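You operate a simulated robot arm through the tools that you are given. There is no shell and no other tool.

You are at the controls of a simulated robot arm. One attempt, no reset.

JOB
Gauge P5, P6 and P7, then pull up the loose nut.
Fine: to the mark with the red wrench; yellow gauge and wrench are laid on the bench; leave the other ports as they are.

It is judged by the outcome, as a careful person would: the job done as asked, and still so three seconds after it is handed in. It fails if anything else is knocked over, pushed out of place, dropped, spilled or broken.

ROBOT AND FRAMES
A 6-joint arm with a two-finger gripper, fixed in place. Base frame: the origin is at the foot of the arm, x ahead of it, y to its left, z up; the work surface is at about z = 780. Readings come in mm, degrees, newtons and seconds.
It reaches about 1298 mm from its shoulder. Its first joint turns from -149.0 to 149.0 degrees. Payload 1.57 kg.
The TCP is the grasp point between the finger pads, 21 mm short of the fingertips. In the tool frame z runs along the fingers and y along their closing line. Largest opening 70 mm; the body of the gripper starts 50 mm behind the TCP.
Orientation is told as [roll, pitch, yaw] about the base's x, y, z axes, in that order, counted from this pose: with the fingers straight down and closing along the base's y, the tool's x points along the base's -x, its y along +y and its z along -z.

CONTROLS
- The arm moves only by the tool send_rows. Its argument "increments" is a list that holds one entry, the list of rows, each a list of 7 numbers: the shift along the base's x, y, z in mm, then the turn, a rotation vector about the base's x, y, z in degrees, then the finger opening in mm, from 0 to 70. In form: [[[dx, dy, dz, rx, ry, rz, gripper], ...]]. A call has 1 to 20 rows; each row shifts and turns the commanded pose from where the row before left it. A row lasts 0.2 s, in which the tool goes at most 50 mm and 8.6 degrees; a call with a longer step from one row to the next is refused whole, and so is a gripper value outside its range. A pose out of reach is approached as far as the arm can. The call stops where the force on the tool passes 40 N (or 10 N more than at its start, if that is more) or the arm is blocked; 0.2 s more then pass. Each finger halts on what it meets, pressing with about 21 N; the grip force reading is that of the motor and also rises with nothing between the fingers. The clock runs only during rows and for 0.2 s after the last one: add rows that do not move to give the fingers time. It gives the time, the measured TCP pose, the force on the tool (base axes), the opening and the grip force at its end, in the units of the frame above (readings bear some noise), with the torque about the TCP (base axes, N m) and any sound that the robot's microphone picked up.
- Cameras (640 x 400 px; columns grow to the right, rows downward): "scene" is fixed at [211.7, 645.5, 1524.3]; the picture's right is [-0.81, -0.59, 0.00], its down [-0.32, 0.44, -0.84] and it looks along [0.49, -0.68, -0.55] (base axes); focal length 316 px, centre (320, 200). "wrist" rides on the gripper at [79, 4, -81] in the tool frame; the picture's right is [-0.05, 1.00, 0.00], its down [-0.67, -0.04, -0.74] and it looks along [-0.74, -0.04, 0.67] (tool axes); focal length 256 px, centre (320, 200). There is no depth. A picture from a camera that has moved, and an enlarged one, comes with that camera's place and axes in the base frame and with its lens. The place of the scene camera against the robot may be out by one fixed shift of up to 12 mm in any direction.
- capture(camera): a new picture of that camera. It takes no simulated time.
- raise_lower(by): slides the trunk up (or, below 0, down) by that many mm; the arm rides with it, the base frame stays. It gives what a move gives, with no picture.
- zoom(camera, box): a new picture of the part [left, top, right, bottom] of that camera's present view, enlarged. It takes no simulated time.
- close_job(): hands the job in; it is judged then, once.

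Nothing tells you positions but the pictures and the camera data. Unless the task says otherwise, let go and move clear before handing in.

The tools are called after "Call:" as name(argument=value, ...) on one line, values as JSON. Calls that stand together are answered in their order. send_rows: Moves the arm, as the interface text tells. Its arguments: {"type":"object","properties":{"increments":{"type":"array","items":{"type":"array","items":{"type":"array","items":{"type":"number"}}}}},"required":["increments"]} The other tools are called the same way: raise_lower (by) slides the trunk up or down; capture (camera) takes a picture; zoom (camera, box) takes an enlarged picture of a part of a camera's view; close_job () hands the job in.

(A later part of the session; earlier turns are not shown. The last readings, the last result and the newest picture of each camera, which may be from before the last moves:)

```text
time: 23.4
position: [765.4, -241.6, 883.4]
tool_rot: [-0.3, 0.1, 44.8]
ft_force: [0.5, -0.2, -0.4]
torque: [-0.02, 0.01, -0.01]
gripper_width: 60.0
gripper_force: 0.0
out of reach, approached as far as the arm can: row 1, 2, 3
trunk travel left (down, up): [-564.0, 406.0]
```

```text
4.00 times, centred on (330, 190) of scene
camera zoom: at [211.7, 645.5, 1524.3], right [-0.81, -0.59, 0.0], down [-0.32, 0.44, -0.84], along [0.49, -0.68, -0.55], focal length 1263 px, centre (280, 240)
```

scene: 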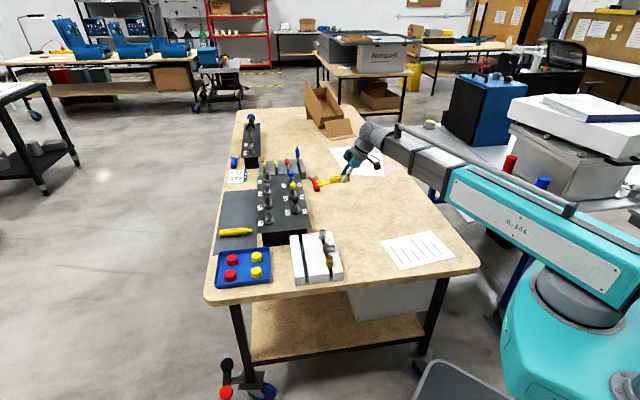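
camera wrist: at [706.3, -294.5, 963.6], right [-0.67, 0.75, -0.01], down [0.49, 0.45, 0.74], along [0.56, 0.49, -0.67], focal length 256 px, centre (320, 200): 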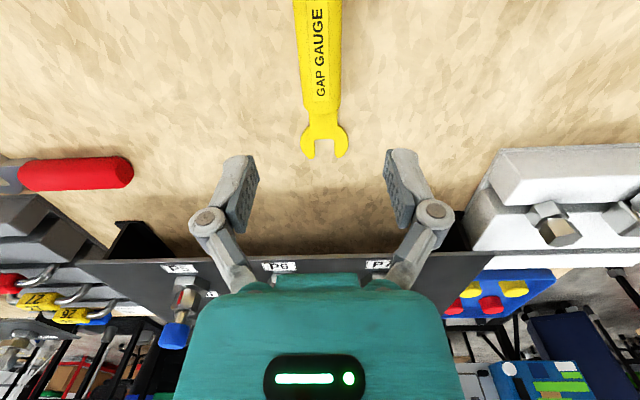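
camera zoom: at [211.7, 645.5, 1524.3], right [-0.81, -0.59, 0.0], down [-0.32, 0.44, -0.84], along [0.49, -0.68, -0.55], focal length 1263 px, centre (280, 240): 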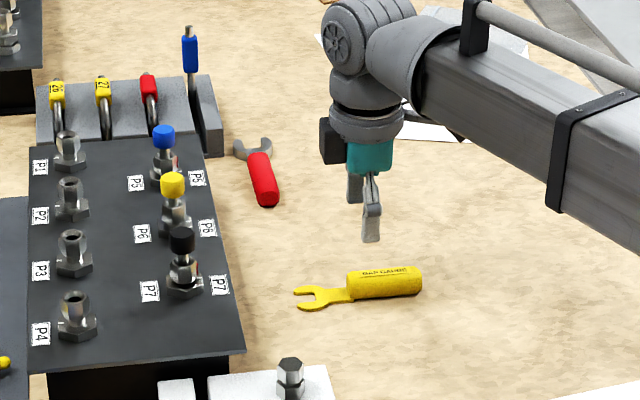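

The gauge's handle front is right under the TCP, so I'll back up 14 mm to sit on the front third of the handle and lower.

Call:
send_rows(increments=[[[-10, -10, 0, 0.3, 0, 0, 60], [0, 0, 0, 0, 0, 0, 56]]])

Call:
raise_lower(by=-55)

Call:
capture(camera="wrist")

Call:
zoom(camera="scene", box=[290, 180, 390, 240])

```text
time: 24.0
position: [755.6, -250.0, 883.1]
tool_rot: [-0.1, -0.2, 44.8]
ft_force: [-0.8, -0.1, -0.3]
torque: [0.0, 0.02, 0.02]
gripper_width: 56.1
gripper_force: 0.0
trunk travel left (down, up): [-564.0, 406.0]
```

```text
time: 25.0
position: [756.0, -251.0, 827.0]
tool_rot: [-0.2, -0.2, 44.7]
ft_force: [0.0, 0.5, 0.3]
torque: [0.04, 0.04, 0.01]
gripper_width: 55.9
gripper_force: 0.0
trunk travel left (down, up): [-509.0, 461.0]
```

```text
taken
camera wrist: at [696.2, -304.8, 908.3], right [-0.67, 0.75, 0.0], down [0.49, 0.44, 0.75], along [0.56, 0.5, -0.66], focal length 256 px, centre (320, 200)
```

wrist: 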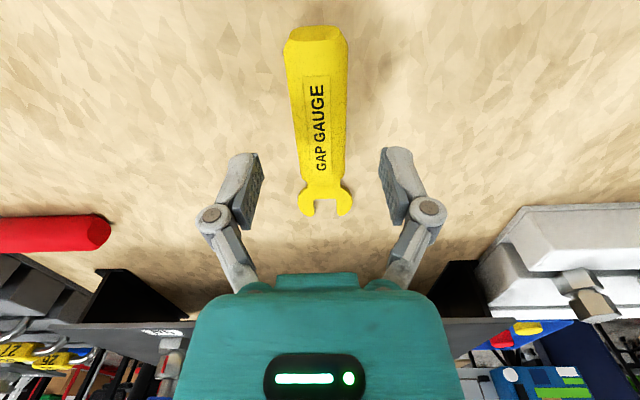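

```text
6.40 times, centred on (340, 210) of scene
camera zoom: at [211.7, 645.5, 1524.3], right [-0.81, -0.59, 0.0], down [-0.32, 0.44, -0.84], along [0.49, -0.68, -0.55], focal length 2020 px, centre (192, 136)
```

zoom: 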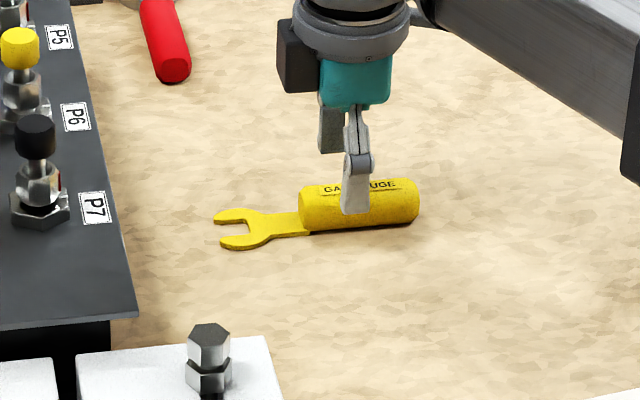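

The fingers straddle the front third of the handle. I'll lower the last 23 mm and close.

Call:
raise_lower(by=-23)

Call:
send_rows(increments=[[[0, 0, 0, 0, 0, 0, 45], [0, 0, 0, 0, 0, 0, 35], [0, 0, 0, 0, 0, 0, 25], [0, 0, 0, 0, 0, 0, 15], [0, 0, 0, 0, 0, 0, 8], [0, 0, 0, 0, 0, 0, 5], [0, 0, 0, 0, 0, 0, 5]]])

Call:
raise_lower(by=120)

Call:
capture(camera="wrist")

Call:
zoom(camera="scene", box=[270, 140, 390, 220])

```text
time: 25.7
position: [755.6, -251.3, 804.5]
tool_rot: [-0.2, -0.2, 44.7]
ft_force: [-0.1, -0.7, -0.8]
torque: [0.0, 0.03, 0.0]
gripper_width: 55.9
gripper_force: 0.1
trunk travel left (down, up): [-486.0, 484.0]
```

```text
time: 27.3
position: [755.5, -251.2, 805.1]
tool_rot: [-0.1, -0.1, 44.8]
ft_force: [0.7, -0.3, 1.3]
torque: [-0.01, -0.01, -0.02]
gripper_width: 24.9
gripper_force: 21.0
trunk travel left (down, up): [-486.0, 484.0]
```

```text
time: 28.8
position: [754.8, -250.8, 923.8]
tool_rot: [-0.1, -0.1, 44.9]
ft_force: [-0.3, 0.2, -0.9]
torque: [0.0, -0.01, 0.02]
gripper_width: 25.0
gripper_force: 21.0
trunk travel left (down, up): [-606.0, 364.0]
```

```text
taken
camera wrist: at [696.4, -304.8, 1005.2], right [-0.67, 0.75, 0.0], down [0.49, 0.44, 0.75], along [0.56, 0.5, -0.66], focal length 256 px, centre (320, 200)
```

wrist: 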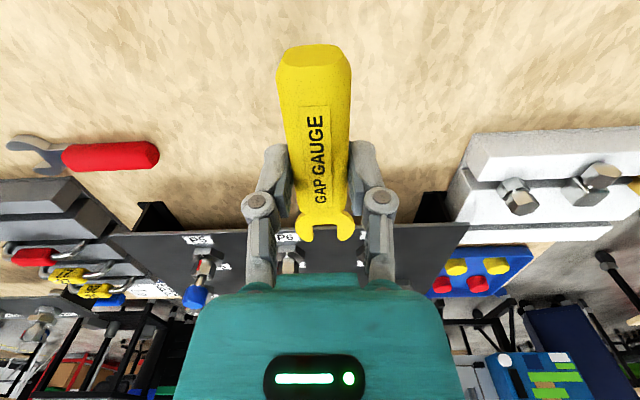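

```text
5.00 times, centred on (330, 180) of scene
camera zoom: at [211.7, 645.5, 1524.3], right [-0.81, -0.59, 0.0], down [-0.32, 0.44, -0.84], along [0.49, -0.68, -0.55], focal length 1578 px, centre (270, 300)
```

zoom: 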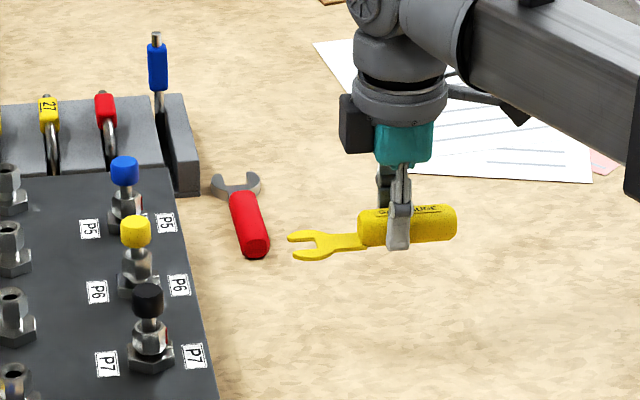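

The gauge is now held vertically and the fork is visible to the wrist camera. I'll zoom in to calibrate the fork position in the picture.

Call:
zoom(camera="wrist", box=[270, 180, 380, 260])

Call:
zoom(camera="wrist", box=[170, 220, 330, 320])

Call:
zoom(camera="scene", box=[310, 165, 370, 205])

```text
5.00 times, centred on (325, 220) of wrist
camera zoom: at [696.4, -304.8, 1005.2], right [-0.67, 0.75, 0.0], down [0.49, 0.44, 0.75], along [0.56, 0.5, -0.66], focal length 1280 px, centre (295, 100)
```

zoom: 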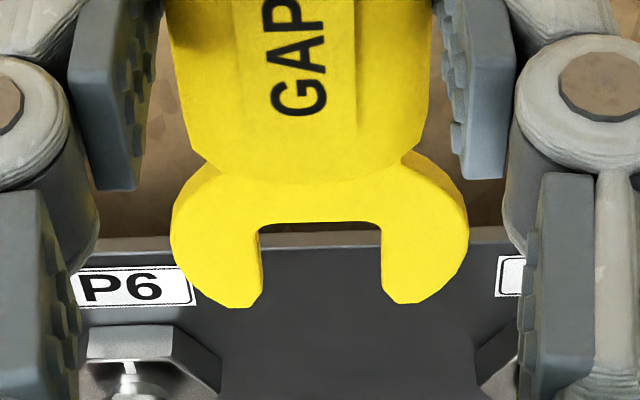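

```text
4.00 times, centred on (250, 270) of wrist
camera zoom: at [696.4, -304.8, 1005.2], right [-0.67, 0.75, 0.0], down [0.49, 0.44, 0.75], along [0.56, 0.5, -0.66], focal length 1024 px, centre (600, -80)
```

zoom: 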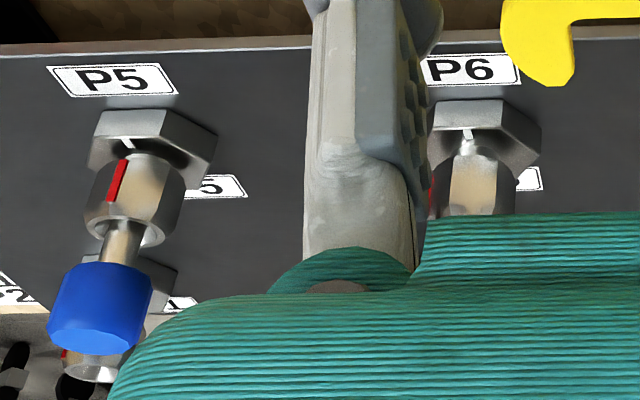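

```text
10.00 times, centred on (340, 185) of scene
camera zoom: at [211.7, 645.5, 1524.3], right [-0.81, -0.59, 0.0], down [-0.32, 0.44, -0.84], along [0.49, -0.68, -0.55], focal length 3157 px, centre (120, 350)
```

zoom: 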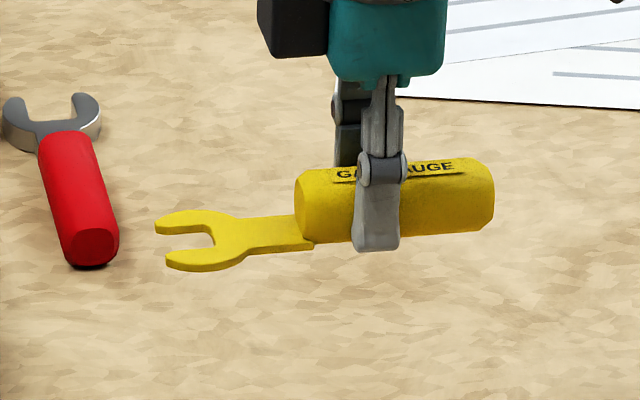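

The fork is 76 mm ahead of the TCP, with an opening of about 17 mm and its underside about 25 mm below the TCP. I'll move to a stand-off in front of P6, still high, and refine the alignment there.

Call:
send_rows(increments=[[[24, 6, 0, 0, 0, 0, 5], [24, 6, 0, 0, 0, 0, 5], [24, 6, 0, 0, 0, 0, 5], [0, 0, 0, 0, 0, 0, 5]]])

Call:
raise_lower(by=-30)

Call:
capture(camera="wrist")

Call:
zoom(camera="wrist", box=[270, 200, 380, 280])

Call:
zoom(camera="scene", box=[275, 160, 335, 210])

```text
time: 29.8
position: [825.4, -232.7, 923.0]
tool_rot: [-0.1, -0.2, 44.8]
ft_force: [1.1, -0.1, -0.1]
torque: [0.01, -0.02, -0.01]
gripper_width: 24.9
gripper_force: 20.6
trunk travel left (down, up): [-606.0, 364.0]
```

```text
time: 30.5
position: [827.1, -231.5, 894.2]
tool_rot: [-0.2, -0.2, 44.8]
ft_force: [0.1, 0.3, -1.2]
torque: [0.03, 0.0, 0.02]
gripper_width: 24.8
gripper_force: 20.9
trunk travel left (down, up): [-576.0, 394.0]
```

```text
taken
camera wrist: at [766.7, -286.3, 975.2], right [-0.67, 0.75, 0.0], down [0.49, 0.44, 0.75], along [0.56, 0.5, -0.66], focal length 256 px, centre (320, 200)
```

wrist: 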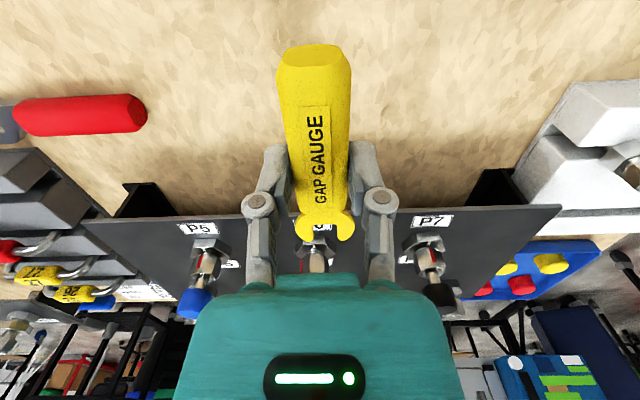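

```text
5.00 times, centred on (325, 240) of wrist
camera zoom: at [766.7, -286.3, 975.2], right [-0.67, 0.75, 0.0], down [0.49, 0.44, 0.75], along [0.56, 0.5, -0.66], focal length 1280 px, centre (295, 0)
```

zoom: 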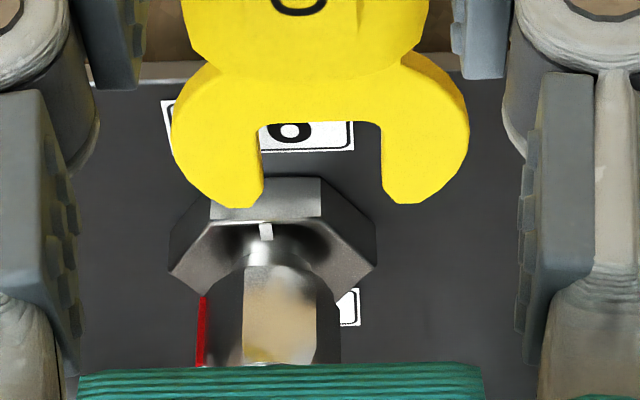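

```text
8.00 times, centred on (305, 185) of scene
camera zoom: at [211.7, 645.5, 1524.3], right [-0.81, -0.59, 0.0], down [-0.32, 0.44, -0.84], along [0.49, -0.68, -0.55], focal length 2526 px, centre (440, 320)
```

zoom: 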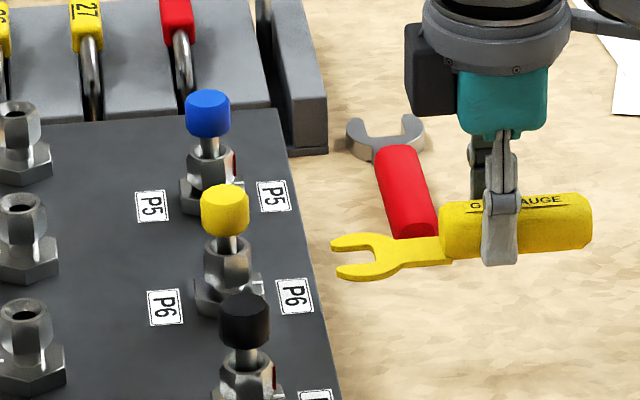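

I have a clear view now: P6's neck is about 10.5 mm to the left of the fork line and about 126 mm ahead of the TCP. I'll shift sideways, lower towards gap height, and move closer without touching.

Call:
send_rows(increments=[[[7.4, -7.5, 0, 0, 0, 0, 5], [0, 0, 0, 0, 0, 0, 5]]])

Call:
raise_lower(by=-11)

Call:
send_rows(increments=[[[7, 7, 0, 0, 0, 0, 5], [7, 7, 0, 0, 0, 0, 5], [0, 0, 0, 0, 0, 0, 5]]])

Call:
zoom(camera="wrist", box=[270, 200, 380, 280])

Call:
zoom(camera="scene", box=[290, 170, 320, 205])

Call:
zoom(camera="scene", box=[285, 165, 345, 215])

```text
time: 31.1
position: [833.0, -240.2, 894.1]
tool_rot: [-0.1, -0.2, 44.9]
ft_force: [0.1, 0.8, -0.8]
torque: [0.03, 0.01, -0.05]
gripper_width: 24.7
gripper_force: 20.6
trunk travel left (down, up): [-576.0, 394.0]
```

```text
time: 31.7
position: [832.3, -239.5, 882.9]
tool_rot: [-0.2, -0.3, 44.9]
ft_force: [0.5, -0.3, -0.2]
torque: [0.01, -0.03, -0.02]
gripper_width: 24.9
gripper_force: 21.2
trunk travel left (down, up): [-565.0, 405.0]
```

```text
time: 32.5
position: [846.5, -225.9, 884.1]
tool_rot: [-0.2, -0.3, 44.8]
ft_force: [-0.7, -0.3, -0.8]
torque: [0.0, 0.01, -0.02]
gripper_width: 24.6
gripper_force: 21.0
trunk travel left (down, up): [-565.0, 405.0]
```

```text
5.00 times, centred on (325, 240) of wrist
camera zoom: at [788.7, -279.6, 964.2], right [-0.67, 0.75, 0.0], down [0.49, 0.44, 0.75], along [0.56, 0.5, -0.66], focal length 1280 px, centre (295, 0)
```

zoom: 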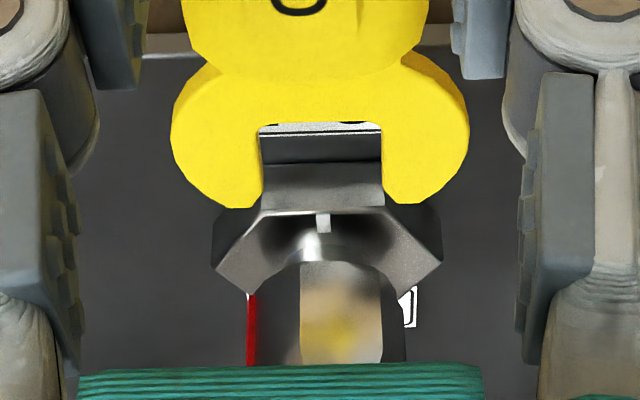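

```text
11.43 times, centred on (305, 188) of scene
camera zoom: at [211.7, 645.5, 1524.3], right [-0.81, -0.59, 0.0], down [-0.32, 0.44, -0.84], along [0.49, -0.68, -0.55], focal length 3608 px, centre (491, 343)
```

zoom: 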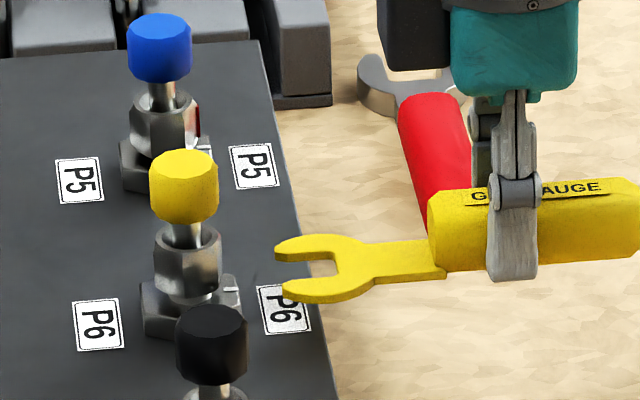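

```text
8.00 times, centred on (315, 190) of scene
camera zoom: at [211.7, 645.5, 1524.3], right [-0.81, -0.59, 0.0], down [-0.32, 0.44, -0.84], along [0.49, -0.68, -0.55], focal length 2526 px, centre (360, 280)
```

zoom: 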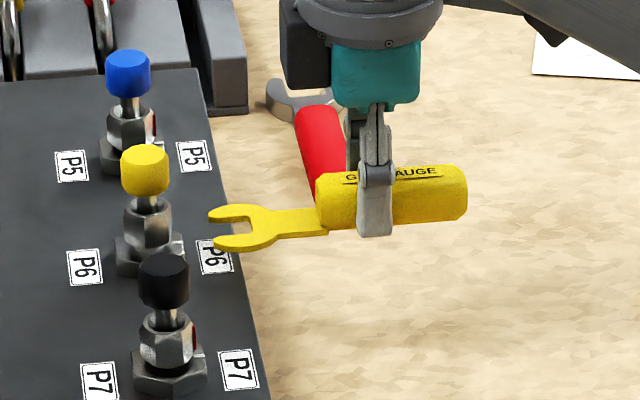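

Sideways alignment now looks within about 0.5 mm. I'll zoom in hard from the scene camera to check fork height against the P6 gap.

Call:
zoom(camera="scene", box=[300, 183, 324, 201])

Call:
zoom(camera="scene", box=[298, 178, 314, 200])

```text
16.00 times, centred on (312, 192) of scene
camera zoom: at [211.7, 645.5, 1524.3], right [-0.81, -0.59, 0.0], down [-0.32, 0.44, -0.84], along [0.49, -0.68, -0.55], focal length 5051 px, centre (448, 328)
```

zoom: 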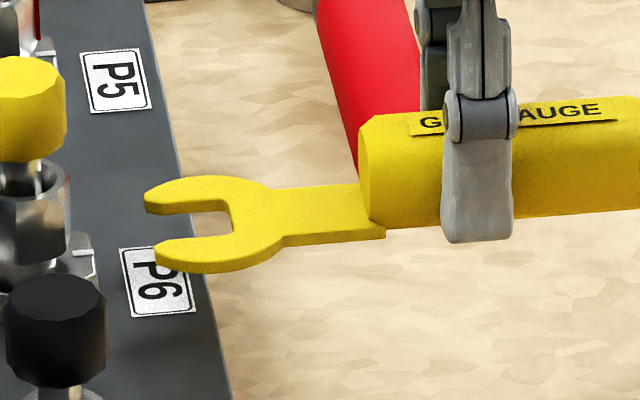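

```text
16.00 times, centred on (306, 189) of scene
camera zoom: at [211.7, 645.5, 1524.3], right [-0.81, -0.59, 0.0], down [-0.32, 0.44, -0.84], along [0.49, -0.68, -0.55], focal length 5051 px, centre (544, 376)
```

zoom: 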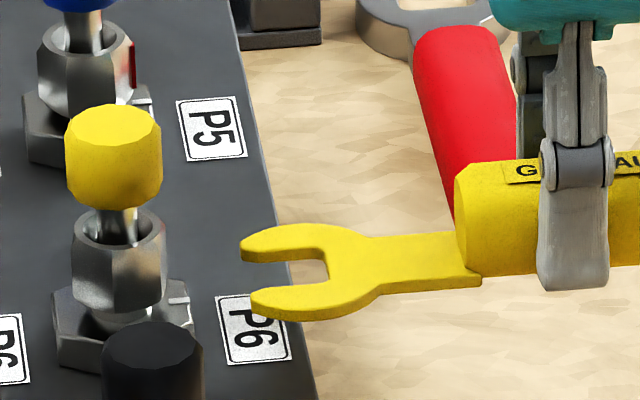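

I need finer detail on the gap plane, so I'll zoom in further on P6 and the fork tips.

Call:
zoom(camera="scene", box=[298, 184, 310, 199])

Call:
zoom(camera="scene", box=[304, 186, 316, 198])

Call:
zoom(camera="wrist", box=[300, 220, 350, 275])

```text
16.00 times, centred on (304, 192) of scene
camera zoom: at [211.7, 645.5, 1524.3], right [-0.81, -0.59, 0.0], down [-0.32, 0.44, -0.84], along [0.49, -0.68, -0.55], focal length 5051 px, centre (576, 336)
```

zoom: 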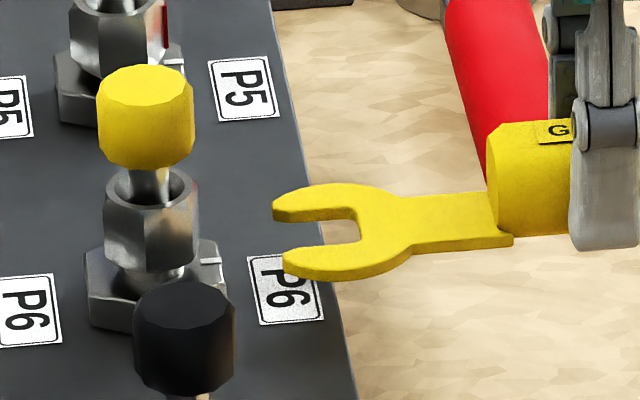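

```text
16.00 times, centred on (310, 192) of scene
camera zoom: at [211.7, 645.5, 1524.3], right [-0.81, -0.59, 0.0], down [-0.32, 0.44, -0.84], along [0.49, -0.68, -0.55], focal length 5051 px, centre (480, 328)
```

zoom: 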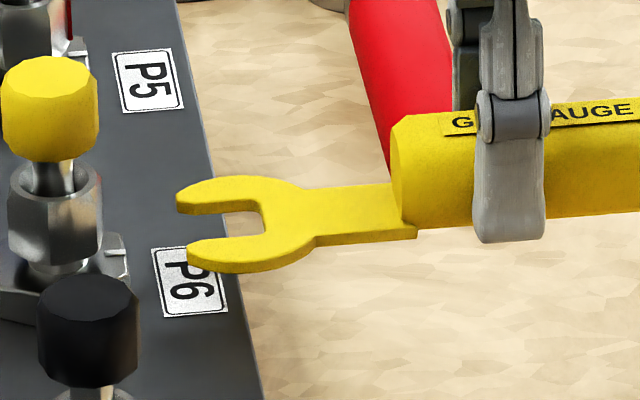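

```text
7.27 times, centred on (325, 248) of wrist
camera zoom: at [788.7, -279.6, 964.2], right [-0.67, 0.75, 0.0], down [0.49, 0.44, 0.75], along [0.56, 0.5, -0.66], focal length 1862 px, centre (284, -146)
```

zoom: 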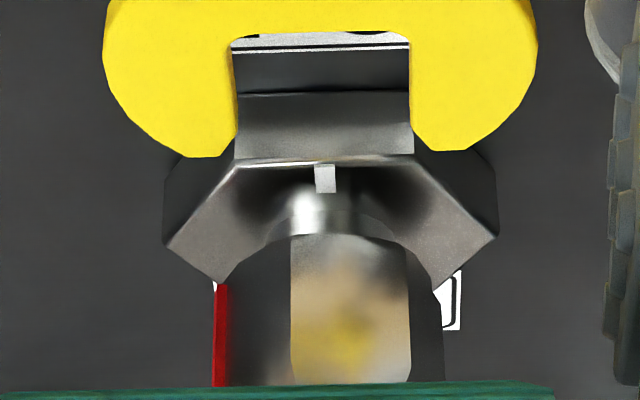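

From both cameras, the fork's top face is about 7 mm above the P6 body hex, while the gap is about 5 mm, so the fork is roughly 2 mm too high. I'll lower by 2 mm, advance a few mm and re-check.

Call:
raise_lower(by=-2)

Call:
send_rows(increments=[[[4.3, 4.2, 0, 0, 0, 0, 5], [0, 0, 0, 0, 0, 0, 5]]])

Call:
zoom(camera="wrist", box=[300, 220, 350, 275])

Call:
zoom(camera="scene", box=[296, 182, 312, 200])

```text
time: 33.0
position: [846.6, -225.8, 880.7]
tool_rot: [-0.2, -0.2, 44.8]
ft_force: [-0.1, 0.4, -0.1]
torque: [-0.07, 0.03, -0.01]
gripper_width: 24.7
gripper_force: 20.7
trunk travel left (down, up): [-563.0, 407.0]
```

```text
time: 33.6
position: [853.3, -221.9, 881.0]
tool_rot: [-0.3, -0.2, 44.8]
ft_force: [0.3, -0.4, -0.9]
torque: [-0.01, 0.01, 0.02]
gripper_width: 24.9
gripper_force: 21.2
trunk travel left (down, up): [-563.0, 407.0]
```

```text
7.27 times, centred on (325, 248) of wrist
camera zoom: at [793.2, -275.3, 962.2], right [-0.67, 0.75, 0.0], down [0.49, 0.44, 0.75], along [0.56, 0.5, -0.66], focal length 1862 px, centre (284, -146)
```

zoom: 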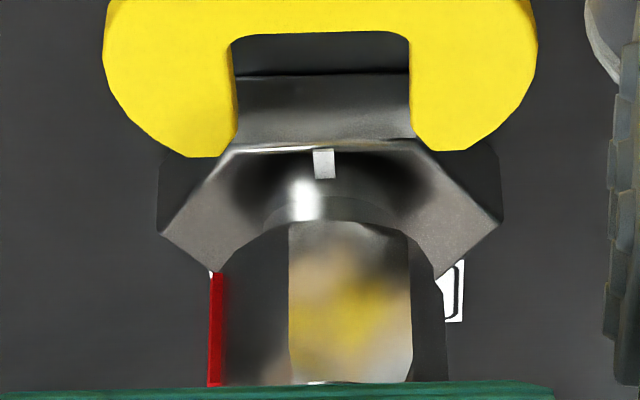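

```text
16.00 times, centred on (304, 191) of scene
camera zoom: at [211.7, 645.5, 1524.3], right [-0.81, -0.59, 0.0], down [-0.32, 0.44, -0.84], along [0.49, -0.68, -0.55], focal length 5051 px, centre (576, 344)
```

zoom: 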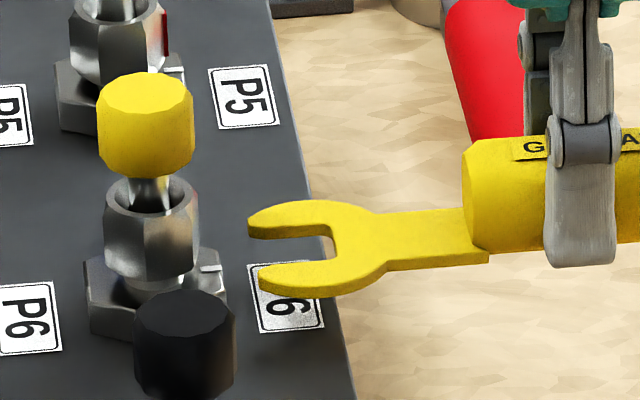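

The fork looks centred and close to gap height. I'll creep forward in small steps and watch the force as the prong tips cross the edge of the body hex.

Call:
send_rows(increments=[[[1.4, 1.1, 0, 0, 0, 0, 5], [1.4, 1.3, 0, 0, 0, 0, 5], [1.4, 1.4, 0, 0, 0, 0, 5], [0.7, 0.7, 0, 0, 0, 0, 5]]])

Call:
send_rows(increments=[[[0.7, 0.7, 0, 0, 0, 0, 5], [0.7, 0.7, 0, 0, 0, 0, 5], [0, 0, 0, 0, 0, 0, 5]]])

Call:
zoom(camera="wrist", box=[300, 220, 350, 275])

Call:
zoom(camera="scene", box=[296, 182, 312, 200])

```text
time: 34.6
position: [857.2, -217.2, 881.1]
tool_rot: [-0.1, -0.2, 44.8]
ft_force: [0.1, -0.4, 0.1]
torque: [-0.02, 0.02, 0.03]
gripper_width: 24.6
gripper_force: 21.5
trunk travel left (down, up): [-563.0, 407.0]
```

```text
time: 35.5
position: [857.1, -215.6, 881.4]
tool_rot: [-0.3, -0.1, 44.8]
ft_force: [-0.2, 0.1, -0.6]
torque: [-0.02, -0.02, -0.01]
gripper_width: 24.8
gripper_force: 20.8
trunk travel left (down, up): [-563.0, 407.0]
```

```text
7.27 times, centred on (325, 248) of wrist
camera zoom: at [798.9, -269.6, 962.2], right [-0.67, 0.75, 0.0], down [0.49, 0.44, 0.75], along [0.56, 0.5, -0.66], focal length 1862 px, centre (284, -146)
```

zoom: 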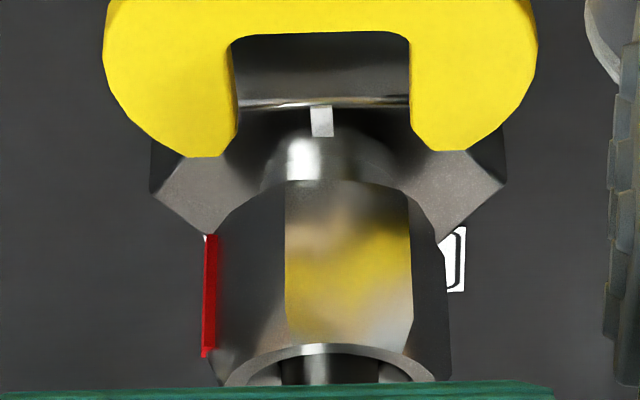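

```text
16.00 times, centred on (304, 191) of scene
camera zoom: at [211.7, 645.5, 1524.3], right [-0.81, -0.59, 0.0], down [-0.32, 0.44, -0.84], along [0.49, -0.68, -0.55], focal length 5051 px, centre (576, 344)
```

zoom: 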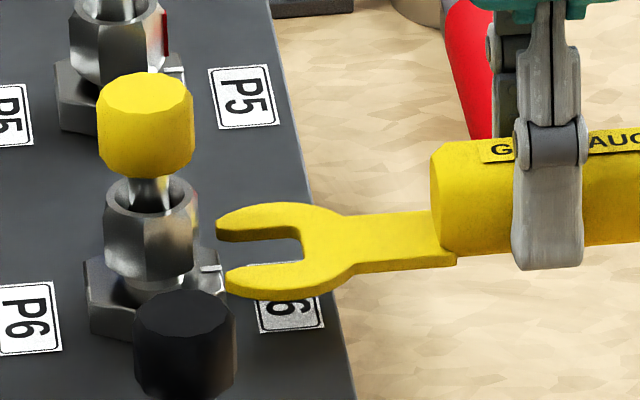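

No contact yet, and the prong tips are right at the hex edge. I'll continue in 0.7–1 mm steps.

Call:
send_rows(increments=[[[0.7, 0.7, 0, 0, 0, 0, 5], [0.7, 0.7, 0, 0, 0, 0, 5], [0.7, 0.7, 0, 0, 0, 0, 5], [0, 0, 0, 0, 0, 0, 5]]])

Call:
zoom(camera="scene", box=[296, 182, 312, 200])

Call:
zoom(camera="wrist", box=[300, 220, 350, 275])

```text
time: 36.5
position: [860.2, -213.8, 881.2]
tool_rot: [-0.2, -0.2, 44.8]
ft_force: [0.3, 0.3, -0.5]
torque: [0.0, 0.01, 0.01]
gripper_width: 24.7
gripper_force: 21.1
trunk travel left (down, up): [-563.0, 407.0]
```

```text
16.00 times, centred on (304, 191) of scene
camera zoom: at [211.7, 645.5, 1524.3], right [-0.81, -0.59, 0.0], down [-0.32, 0.44, -0.84], along [0.49, -0.68, -0.55], focal length 5051 px, centre (576, 344)
```

zoom: 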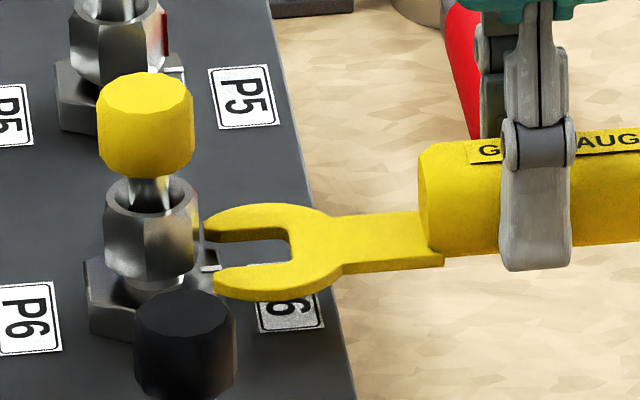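

```text
7.27 times, centred on (325, 248) of wrist
camera zoom: at [801.2, -267.6, 962.2], right [-0.67, 0.75, 0.0], down [0.49, 0.44, 0.75], along [0.56, 0.5, -0.66], focal length 1862 px, centre (284, -146)
```

zoom: 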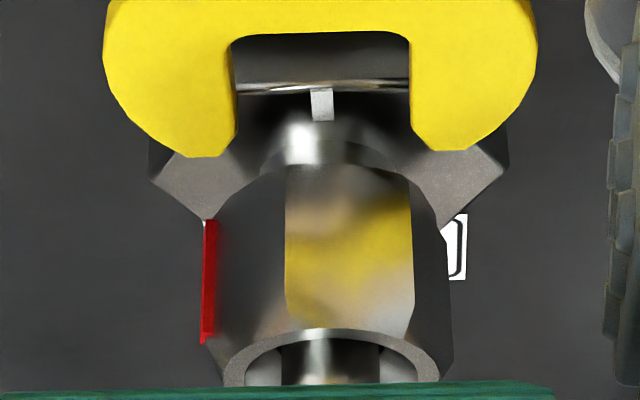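

Still no force with the tips over the hex, so the fork clears the hex top. I'll continue towards the nut.

Call:
send_rows(increments=[[[0.7, 0.7, 0, 0, 0, 0, 5], [0.7, 0.7, 0, 0, 0, 0, 5], [0.7, 0.7, 0, 0, 0, 0, 5], [0.7, 0.7, 0, 0, 0, 0, 5], [0, 0, 0, 0, 0, 0, 5]]])

Call:
zoom(camera="scene", box=[296, 182, 312, 200])

Call:
zoom(camera="wrist", box=[300, 220, 350, 275])

```text
time: 37.6
position: [863.5, -211.5, 880.8]
tool_rot: [-0.2, -0.2, 44.8]
ft_force: [0.6, -0.8, -0.4]
torque: [0.02, -0.02, -0.01]
gripper_width: 24.8
gripper_force: 21.1
trunk travel left (down, up): [-563.0, 407.0]
```

```text
16.00 times, centred on (304, 191) of scene
camera zoom: at [211.7, 645.5, 1524.3], right [-0.81, -0.59, 0.0], down [-0.32, 0.44, -0.84], along [0.49, -0.68, -0.55], focal length 5051 px, centre (576, 344)
```

zoom: 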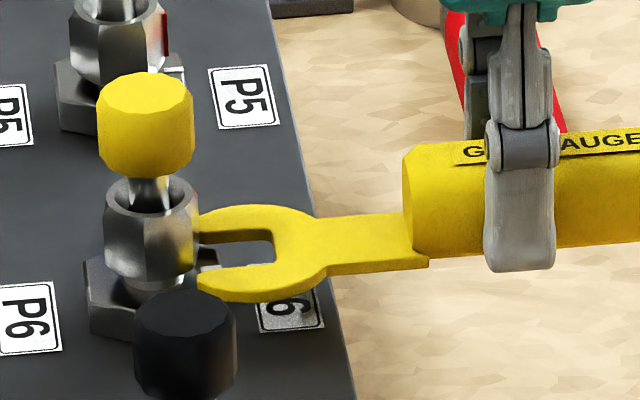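

```text
7.27 times, centred on (325, 248) of wrist
camera zoom: at [803.9, -264.8, 962.2], right [-0.67, 0.75, 0.0], down [0.49, 0.44, 0.75], along [0.56, 0.5, -0.66], focal length 1862 px, centre (284, -146)
```

zoom: 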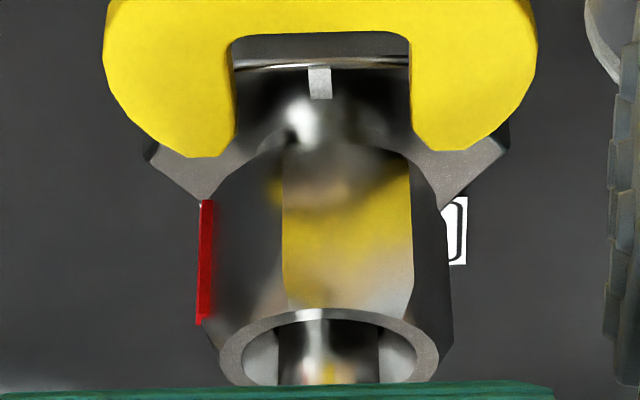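

Still free. The prong tips are reaching the nut's edge, so I'll keep creeping in.

Call:
send_rows(increments=[[[0.7, 0.7, 0, 0, 0, 0, 5], [0.7, 0.7, 0, 0, 0, 0, 5], [0.7, 0.7, 0, 0, 0, 0, 5], [0.7, 0.7, 0, 0, 0, 0, 5], [0.7, 0.7, 0, 0, 0, 0, 5], [0, 0, 0, 0, 0, 0, 5]]])

Call:
zoom(camera="scene", box=[296, 182, 312, 200])

Call:
zoom(camera="wrist", box=[300, 220, 350, 275])

```text
time: 39.0
position: [865.4, -207.2, 881.7]
tool_rot: [-0.1, -0.2, 44.8]
ft_force: [-3.1, -1.3, -1.3]
torque: [-0.06, 0.13, 0.05]
gripper_width: 24.7
gripper_force: 20.9
trunk travel left (down, up): [-563.0, 407.0]
```

```text
16.00 times, centred on (304, 191) of scene
camera zoom: at [211.7, 645.5, 1524.3], right [-0.81, -0.59, 0.0], down [-0.32, 0.44, -0.84], along [0.49, -0.68, -0.55], focal length 5051 px, centre (576, 344)
```

zoom: 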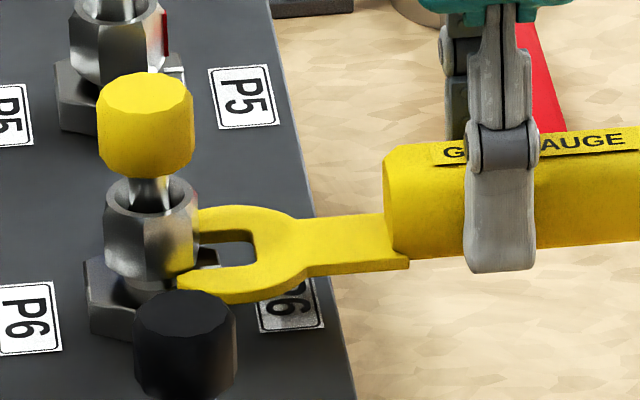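

```text
7.27 times, centred on (325, 248) of wrist
camera zoom: at [807.6, -261.4, 962.3], right [-0.67, 0.75, 0.0], down [0.49, 0.44, 0.75], along [0.56, 0.5, -0.66], focal length 1862 px, centre (284, -146)
```

zoom: 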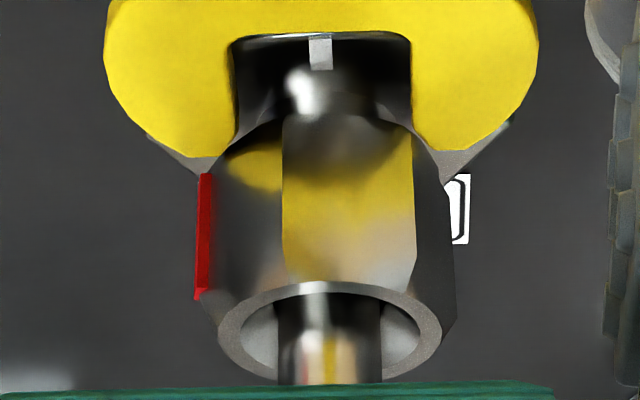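

A light contact (about 3 N) appeared with a slight downward push, so the fork's top is probably brushing the nut's underside. I'll back off a little, lower about 0.6 mm and try again.

Call:
send_rows(increments=[[[-0.7, -0.7, 0, 0, 0, 0, 5], [-0.7, -0.7, 0, 0, 0, 0, 5], [0, 0, 0, 0, 0, 0, 5]]])

Call:
raise_lower(by=-0.6)

Call:
send_rows(increments=[[[0.7, 0.7, 0, 0, 0, 0, 5], [0.7, 0.7, 0, 0, 0, 0, 5], [0, 0, 0, 0, 0, 0, 5]]])

Call:
send_rows(increments=[[[0.7, 0.7, 0, 0, 0, 0, 5], [0.7, 0.7, 0, 0, 0, 0, 5], [0, 0, 0, 0, 0, 0, 5]]])

```text
time: 39.9
position: [864.6, -208.3, 879.4]
tool_rot: [-0.1, -0.2, 44.8]
ft_force: [-0.4, 0.8, -1.0]
torque: [-0.02, -0.01, -0.02]
gripper_width: 24.8
gripper_force: 20.4
trunk travel left (down, up): [-563.0, 407.0]
```

```text
time: 40.4
position: [864.5, -209.3, 880.8]
tool_rot: [-0.2, -0.2, 44.8]
ft_force: [-0.4, -0.2, -0.5]
torque: [0.01, -0.01, -0.03]
gripper_width: 25.0
gripper_force: 21.4
trunk travel left (down, up): [-562.0, 408.0]
```

```text
time: 41.2
position: [867.2, -207.9, 881.3]
tool_rot: [-0.1, -0.1, 45.0]
ft_force: [-2.3, 0.9, -1.2]
torque: [0.01, 0.06, 0.18]
gripper_width: 24.8
gripper_force: 20.6
trunk travel left (down, up): [-562.0, 408.0]
```

```text
time: 42.0
position: [867.0, -207.5, 881.1]
tool_rot: [-0.1, -0.1, 44.8]
ft_force: [-11.8, -8.3, -2.9]
torque: [-0.29, 0.31, 0.08]
gripper_width: 24.8
gripper_force: 20.8
trunk travel left (down, up): [-562.0, 408.0]
```

It's blocked at about 14 N, so I'll look at where the contact is before going on.

Call:
zoom(camera="wrist", box=[300, 215, 350, 270])

Call:
zoom(camera="scene", box=[294, 184, 310, 200])

```text
7.27 times, centred on (325, 242) of wrist
camera zoom: at [808.0, -261.3, 962.1], right [-0.67, 0.75, 0.0], down [0.5, 0.44, 0.75], along [0.56, 0.5, -0.67], focal length 1862 px, centre (284, -109)
```

zoom: 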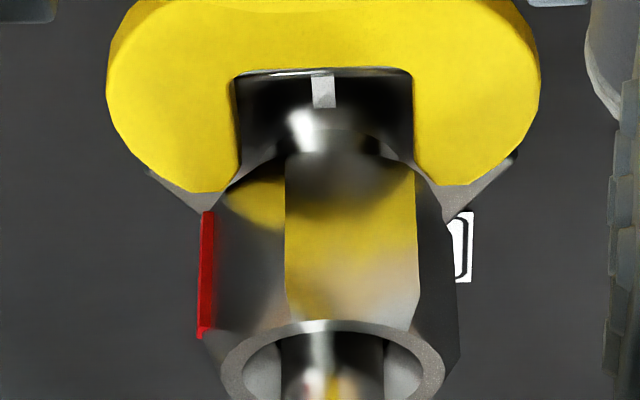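

```text
16.00 times, centred on (302, 192) of scene
camera zoom: at [211.7, 645.5, 1524.3], right [-0.81, -0.59, 0.0], down [-0.32, 0.44, -0.84], along [0.49, -0.68, -0.55], focal length 5051 px, centre (608, 328)
```

zoom: 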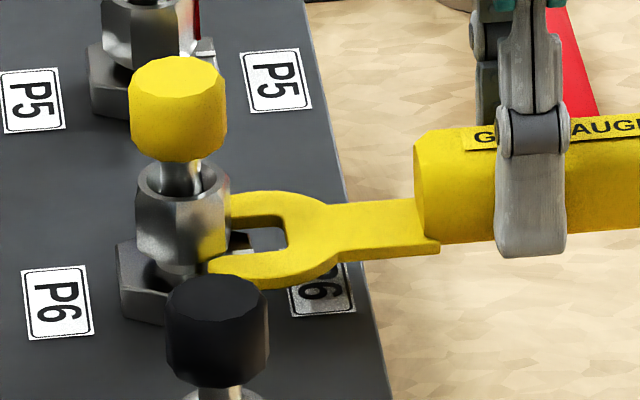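

The prong tips are still in view in front of the nut and bearing on its lower chamfer, so the fork is still slightly high. I'll back off, lower about 0.8 mm more and retry.

Call:
send_rows(increments=[[[-0.7, -0.7, 0, 0, 0, 0, 5], [-0.7, -0.7, 0, 0, 0, 0, 5], [-0.7, -0.7, 0, 0, 0, 0, 5], [0, 0, 0, 0, 0, 0, 5]]])

Call:
raise_lower(by=-0.8)

Call:
send_rows(increments=[[[0.7, 0.7, 0, 0, 0, 0, 5], [0.7, 0.7, 0, 0, 0, 0, 5], [0.7, 0.7, 0, 0, 0, 0, 5], [0, 0, 0, 0, 0, 0, 5]]])

Call:
zoom(camera="wrist", box=[300, 215, 350, 270])

```text
time: 43.0
position: [866.9, -207.6, 881.1]
tool_rot: [-0.2, -0.3, 44.9]
ft_force: [-1.4, 0.8, -0.9]
torque: [0.09, 0.04, 0.17]
gripper_width: 24.8
gripper_force: 20.8
trunk travel left (down, up): [-562.0, 408.0]
```

```text
time: 43.5
position: [866.1, -208.0, 879.8]
tool_rot: [-0.2, -0.2, 44.9]
ft_force: [0.2, -0.2, -0.6]
torque: [0.01, 0.0, 0.03]
gripper_width: 24.8
gripper_force: 21.0
trunk travel left (down, up): [-561.0, 409.0]
```

```text
time: 44.5
position: [868.2, -206.3, 879.6]
tool_rot: [-0.2, -0.2, 44.8]
ft_force: [-0.4, 0.3, -0.6]
torque: [-0.01, -0.03, 0.02]
gripper_width: 24.9
gripper_force: 21.2
trunk travel left (down, up): [-561.0, 409.0]
```

```text
7.27 times, centred on (325, 242) of wrist
camera zoom: at [809.2, -260.5, 960.8], right [-0.67, 0.75, 0.0], down [0.49, 0.44, 0.75], along [0.56, 0.5, -0.66], focal length 1862 px, centre (284, -109)
```

zoom: 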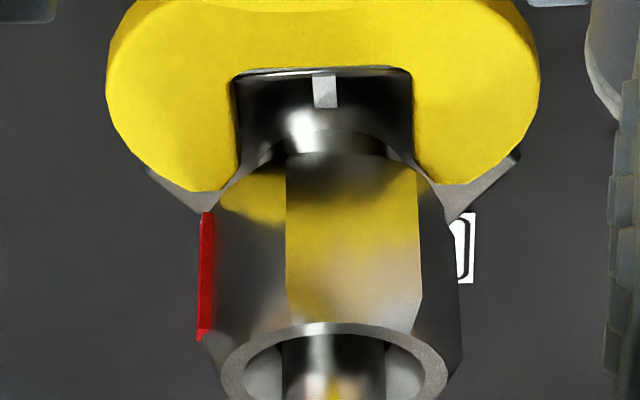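

The fork moved past the earlier contact point with no force, so this height is right. I'll carry on inserting.

Call:
send_rows(increments=[[[0.7, 0.7, 0, 0, 0, 0, 5], [0.7, 0.7, 0, 0, 0, 0, 5], [0.7, 0.7, 0, 0, 0, 0, 5], [0, 0, 0, 0, 0, 0, 5]]])

Call:
send_rows(increments=[[[0.7, 0.7, 0, 0, 0, 0, 5], [0.7, 0.7, 0, 0, 0, 0, 5], [0.7, 0.7, 0, 0, 0, 0, 5], [0, 0, 0, 0, 0, 0, 5]]])

Call:
zoom(camera="wrist", box=[300, 215, 350, 270])

Call:
zoom(camera="scene", box=[294, 184, 310, 200])

```text
time: 45.5
position: [870.4, -204.5, 880.5]
tool_rot: [-0.1, -0.2, 44.9]
ft_force: [-0.2, 0.4, -0.3]
torque: [0.0, 0.0, 0.03]
gripper_width: 25.1
gripper_force: 20.4
trunk travel left (down, up): [-561.0, 409.0]
```

```text
time: 46.5
position: [871.9, -201.5, 880.0]
tool_rot: [-0.2, -0.2, 45.0]
ft_force: [-0.1, -0.1, -1.5]
torque: [-0.01, 0.02, 0.01]
gripper_width: 25.1
gripper_force: 21.1
trunk travel left (down, up): [-561.0, 409.0]
```

```text
7.27 times, centred on (325, 242) of wrist
camera zoom: at [813.9, -255.9, 960.8], right [-0.67, 0.75, 0.0], down [0.49, 0.44, 0.75], along [0.56, 0.5, -0.66], focal length 1862 px, centre (284, -109)
```

zoom: 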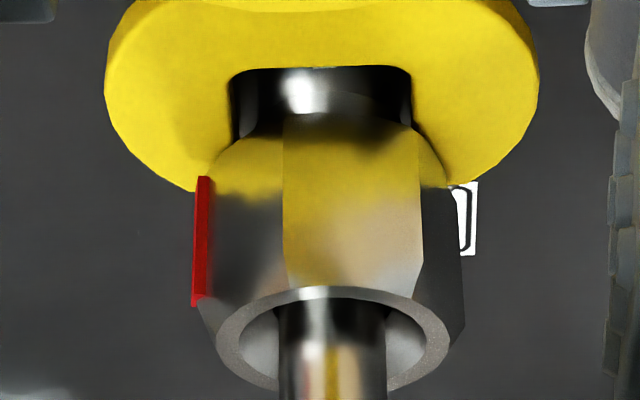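

```text
16.00 times, centred on (302, 192) of scene
camera zoom: at [211.7, 645.5, 1524.3], right [-0.81, -0.59, 0.0], down [-0.32, 0.44, -0.84], along [0.49, -0.68, -0.55], focal length 5051 px, centre (608, 328)
```

zoom: 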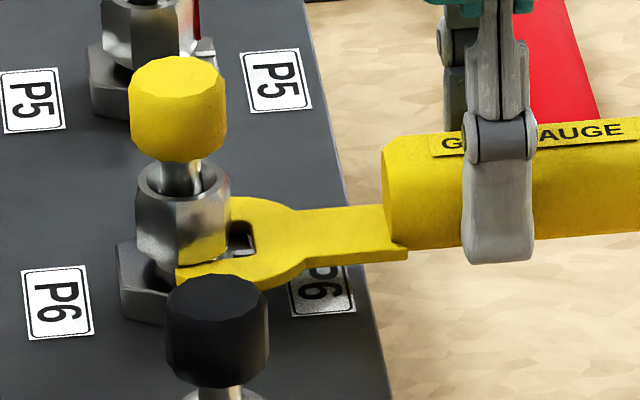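

The gauge slides under P6's nut freely, so P6 is the loose one. I'll seat the fork a little further, hold briefly, then withdraw along the same line.

Call:
send_rows(increments=[[[0.7, 0.7, 0, 0, 0, 0, 5], [0.7, 0.7, 0, 0, 0, 0, 5], [0.7, 0.7, 0, 0, 0, 0, 5], [0.7, 0.7, 0, 0, 0, 0, 5], [0, 0, 0, 0, 0, 0, 5], [0, 0, 0, 0, 0, 0, 5]]])

Call:
zoom(camera="wrist", box=[300, 215, 350, 270])

```text
time: 47.9
position: [875.9, -198.4, 879.7]
tool_rot: [-0.2, -0.2, 44.9]
ft_force: [-0.3, 0.6, -0.7]
torque: [-0.01, 0.03, 0.0]
gripper_width: 25.1
gripper_force: 20.8
trunk travel left (down, up): [-561.0, 409.0]
```

```text
7.27 times, centred on (325, 242) of wrist
camera zoom: at [816.6, -253.0, 960.8], right [-0.67, 0.75, 0.0], down [0.49, 0.44, 0.75], along [0.56, 0.5, -0.66], focal length 1862 px, centre (284, -109)
```

zoom: 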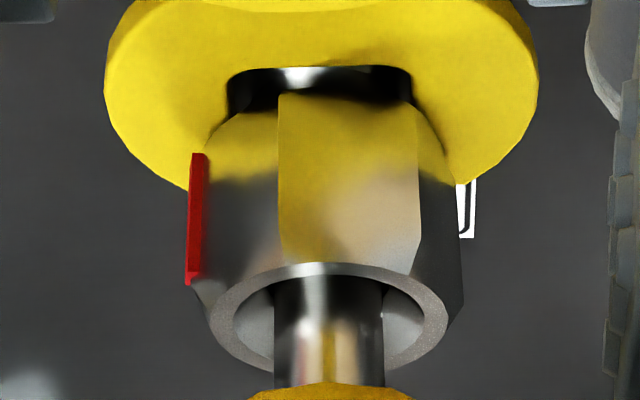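

P6 gauged: the fork goes in. I'll withdraw straight back 45 mm and shift along the row to P5.

Call:
send_rows(increments=[[[-4, -4, 0, 0, 0, 0, 5], [-7, -7, 0, 0, 0, 0, 5], [-7, -7, 0, 0, 0, 0, 5], [-7, -7, 0, 0, 0, 0, 5], [-7, -7, 0, 0, 0, 0, 5], [0, 0, 0, 0, 0, 0, 5]]])

Call:
send_rows(increments=[[[14, -14, 0, 0, 0, 0, 5], [14, -14, 0, 0, 0, 0, 5], [14, -14, 0, 0, 0, 0, 5], [14, -14, 0, 0, 0, 0, 5], [13, -13, 0, 0, 0, 0, 5], [0, 0, 0, 0, 0, 0, 5]]])

Call:
zoom(camera="wrist", box=[270, 200, 380, 280])

Call:
zoom(camera="scene", box=[285, 165, 325, 195])

```text
time: 49.3
position: [841.5, -232.1, 879.9]
tool_rot: [-0.1, -0.2, 44.8]
ft_force: [0.3, -0.3, -0.7]
torque: [-0.03, 0.01, -0.01]
gripper_width: 24.9
gripper_force: 21.1
trunk travel left (down, up): [-561.0, 409.0]
```

```text
time: 50.7
position: [911.7, -299.7, 878.5]
tool_rot: [-0.2, -0.1, 44.8]
ft_force: [0.7, -1.0, -0.4]
torque: [0.01, 0.02, 0.01]
gripper_width: 24.9
gripper_force: 21.7
trunk travel left (down, up): [-561.0, 409.0]
```

```text
5.00 times, centred on (325, 240) of wrist
camera zoom: at [852.7, -354.0, 960.7], right [-0.67, 0.75, 0.0], down [0.49, 0.44, 0.75], along [0.56, 0.5, -0.66], focal length 1280 px, centre (295, 0)
```

zoom: 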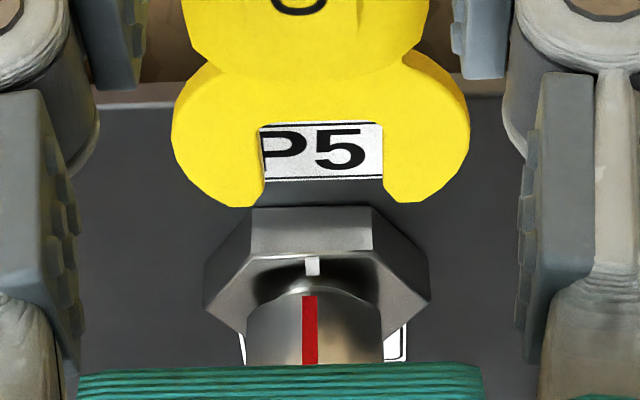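

```text
13.33 times, centred on (305, 180) of scene
camera zoom: at [211.7, 645.5, 1524.3], right [-0.81, -0.59, 0.0], down [-0.32, 0.44, -0.84], along [0.49, -0.68, -0.55], focal length 4209 px, centre (520, 467)
```

zoom: 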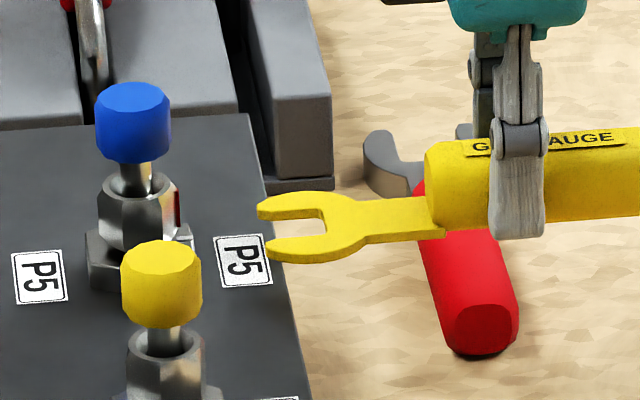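

P5 is 2 mm to the left of the fork line, and its marks line up. I'll correct the sideways offset and approach at the same fork height that entered P6.

Call:
send_rows(increments=[[[1.5, -1.5, 0, 0, 0, 0, 5], [4, 4, 0, 0, 0, 0, 5], [4, 4, 0, 0, 0, 0, 5], [2.8, 2.8, 0, 0, 0, 0, 5], [0, 0, 0, 0, 0, 0, 5]]])

Call:
zoom(camera="wrist", box=[300, 215, 350, 270])

Call:
zoom(camera="scene", box=[290, 168, 312, 190])

```text
time: 51.9
position: [924.3, -290.2, 879.7]
tool_rot: [-0.2, -0.3, 44.8]
ft_force: [0.9, -0.8, -1.0]
torque: [0.05, 0.0, -0.04]
gripper_width: 25.0
gripper_force: 21.6
trunk travel left (down, up): [-561.0, 409.0]
```

```text
7.27 times, centred on (325, 242) of wrist
camera zoom: at [865.5, -345.0, 960.7], right [-0.67, 0.75, 0.0], down [0.49, 0.44, 0.75], along [0.56, 0.5, -0.66], focal length 1862 px, centre (284, -109)
```

zoom: 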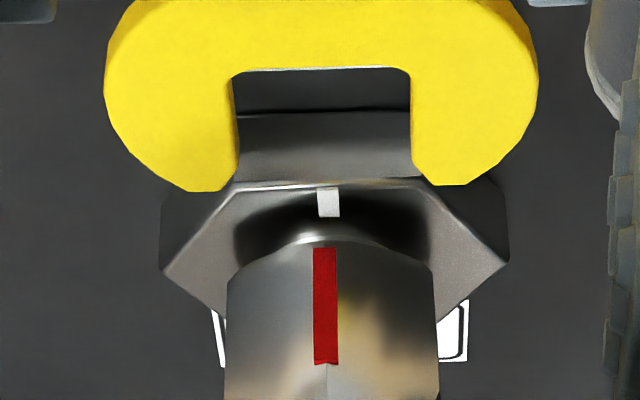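

```text
16.00 times, centred on (301, 179) of scene
camera zoom: at [211.7, 645.5, 1524.3], right [-0.81, -0.59, 0.0], down [-0.32, 0.44, -0.84], along [0.49, -0.68, -0.55], focal length 5051 px, centre (624, 536)
```

zoom: 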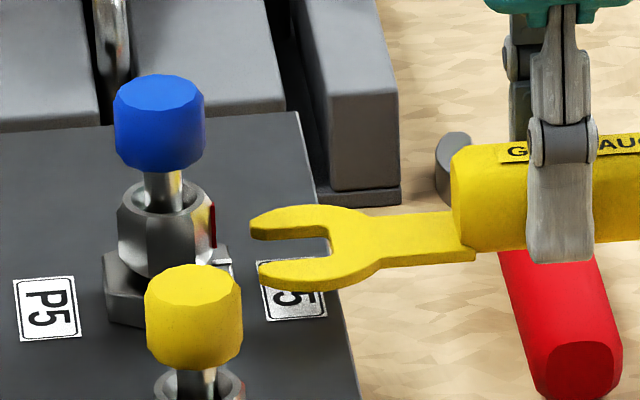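

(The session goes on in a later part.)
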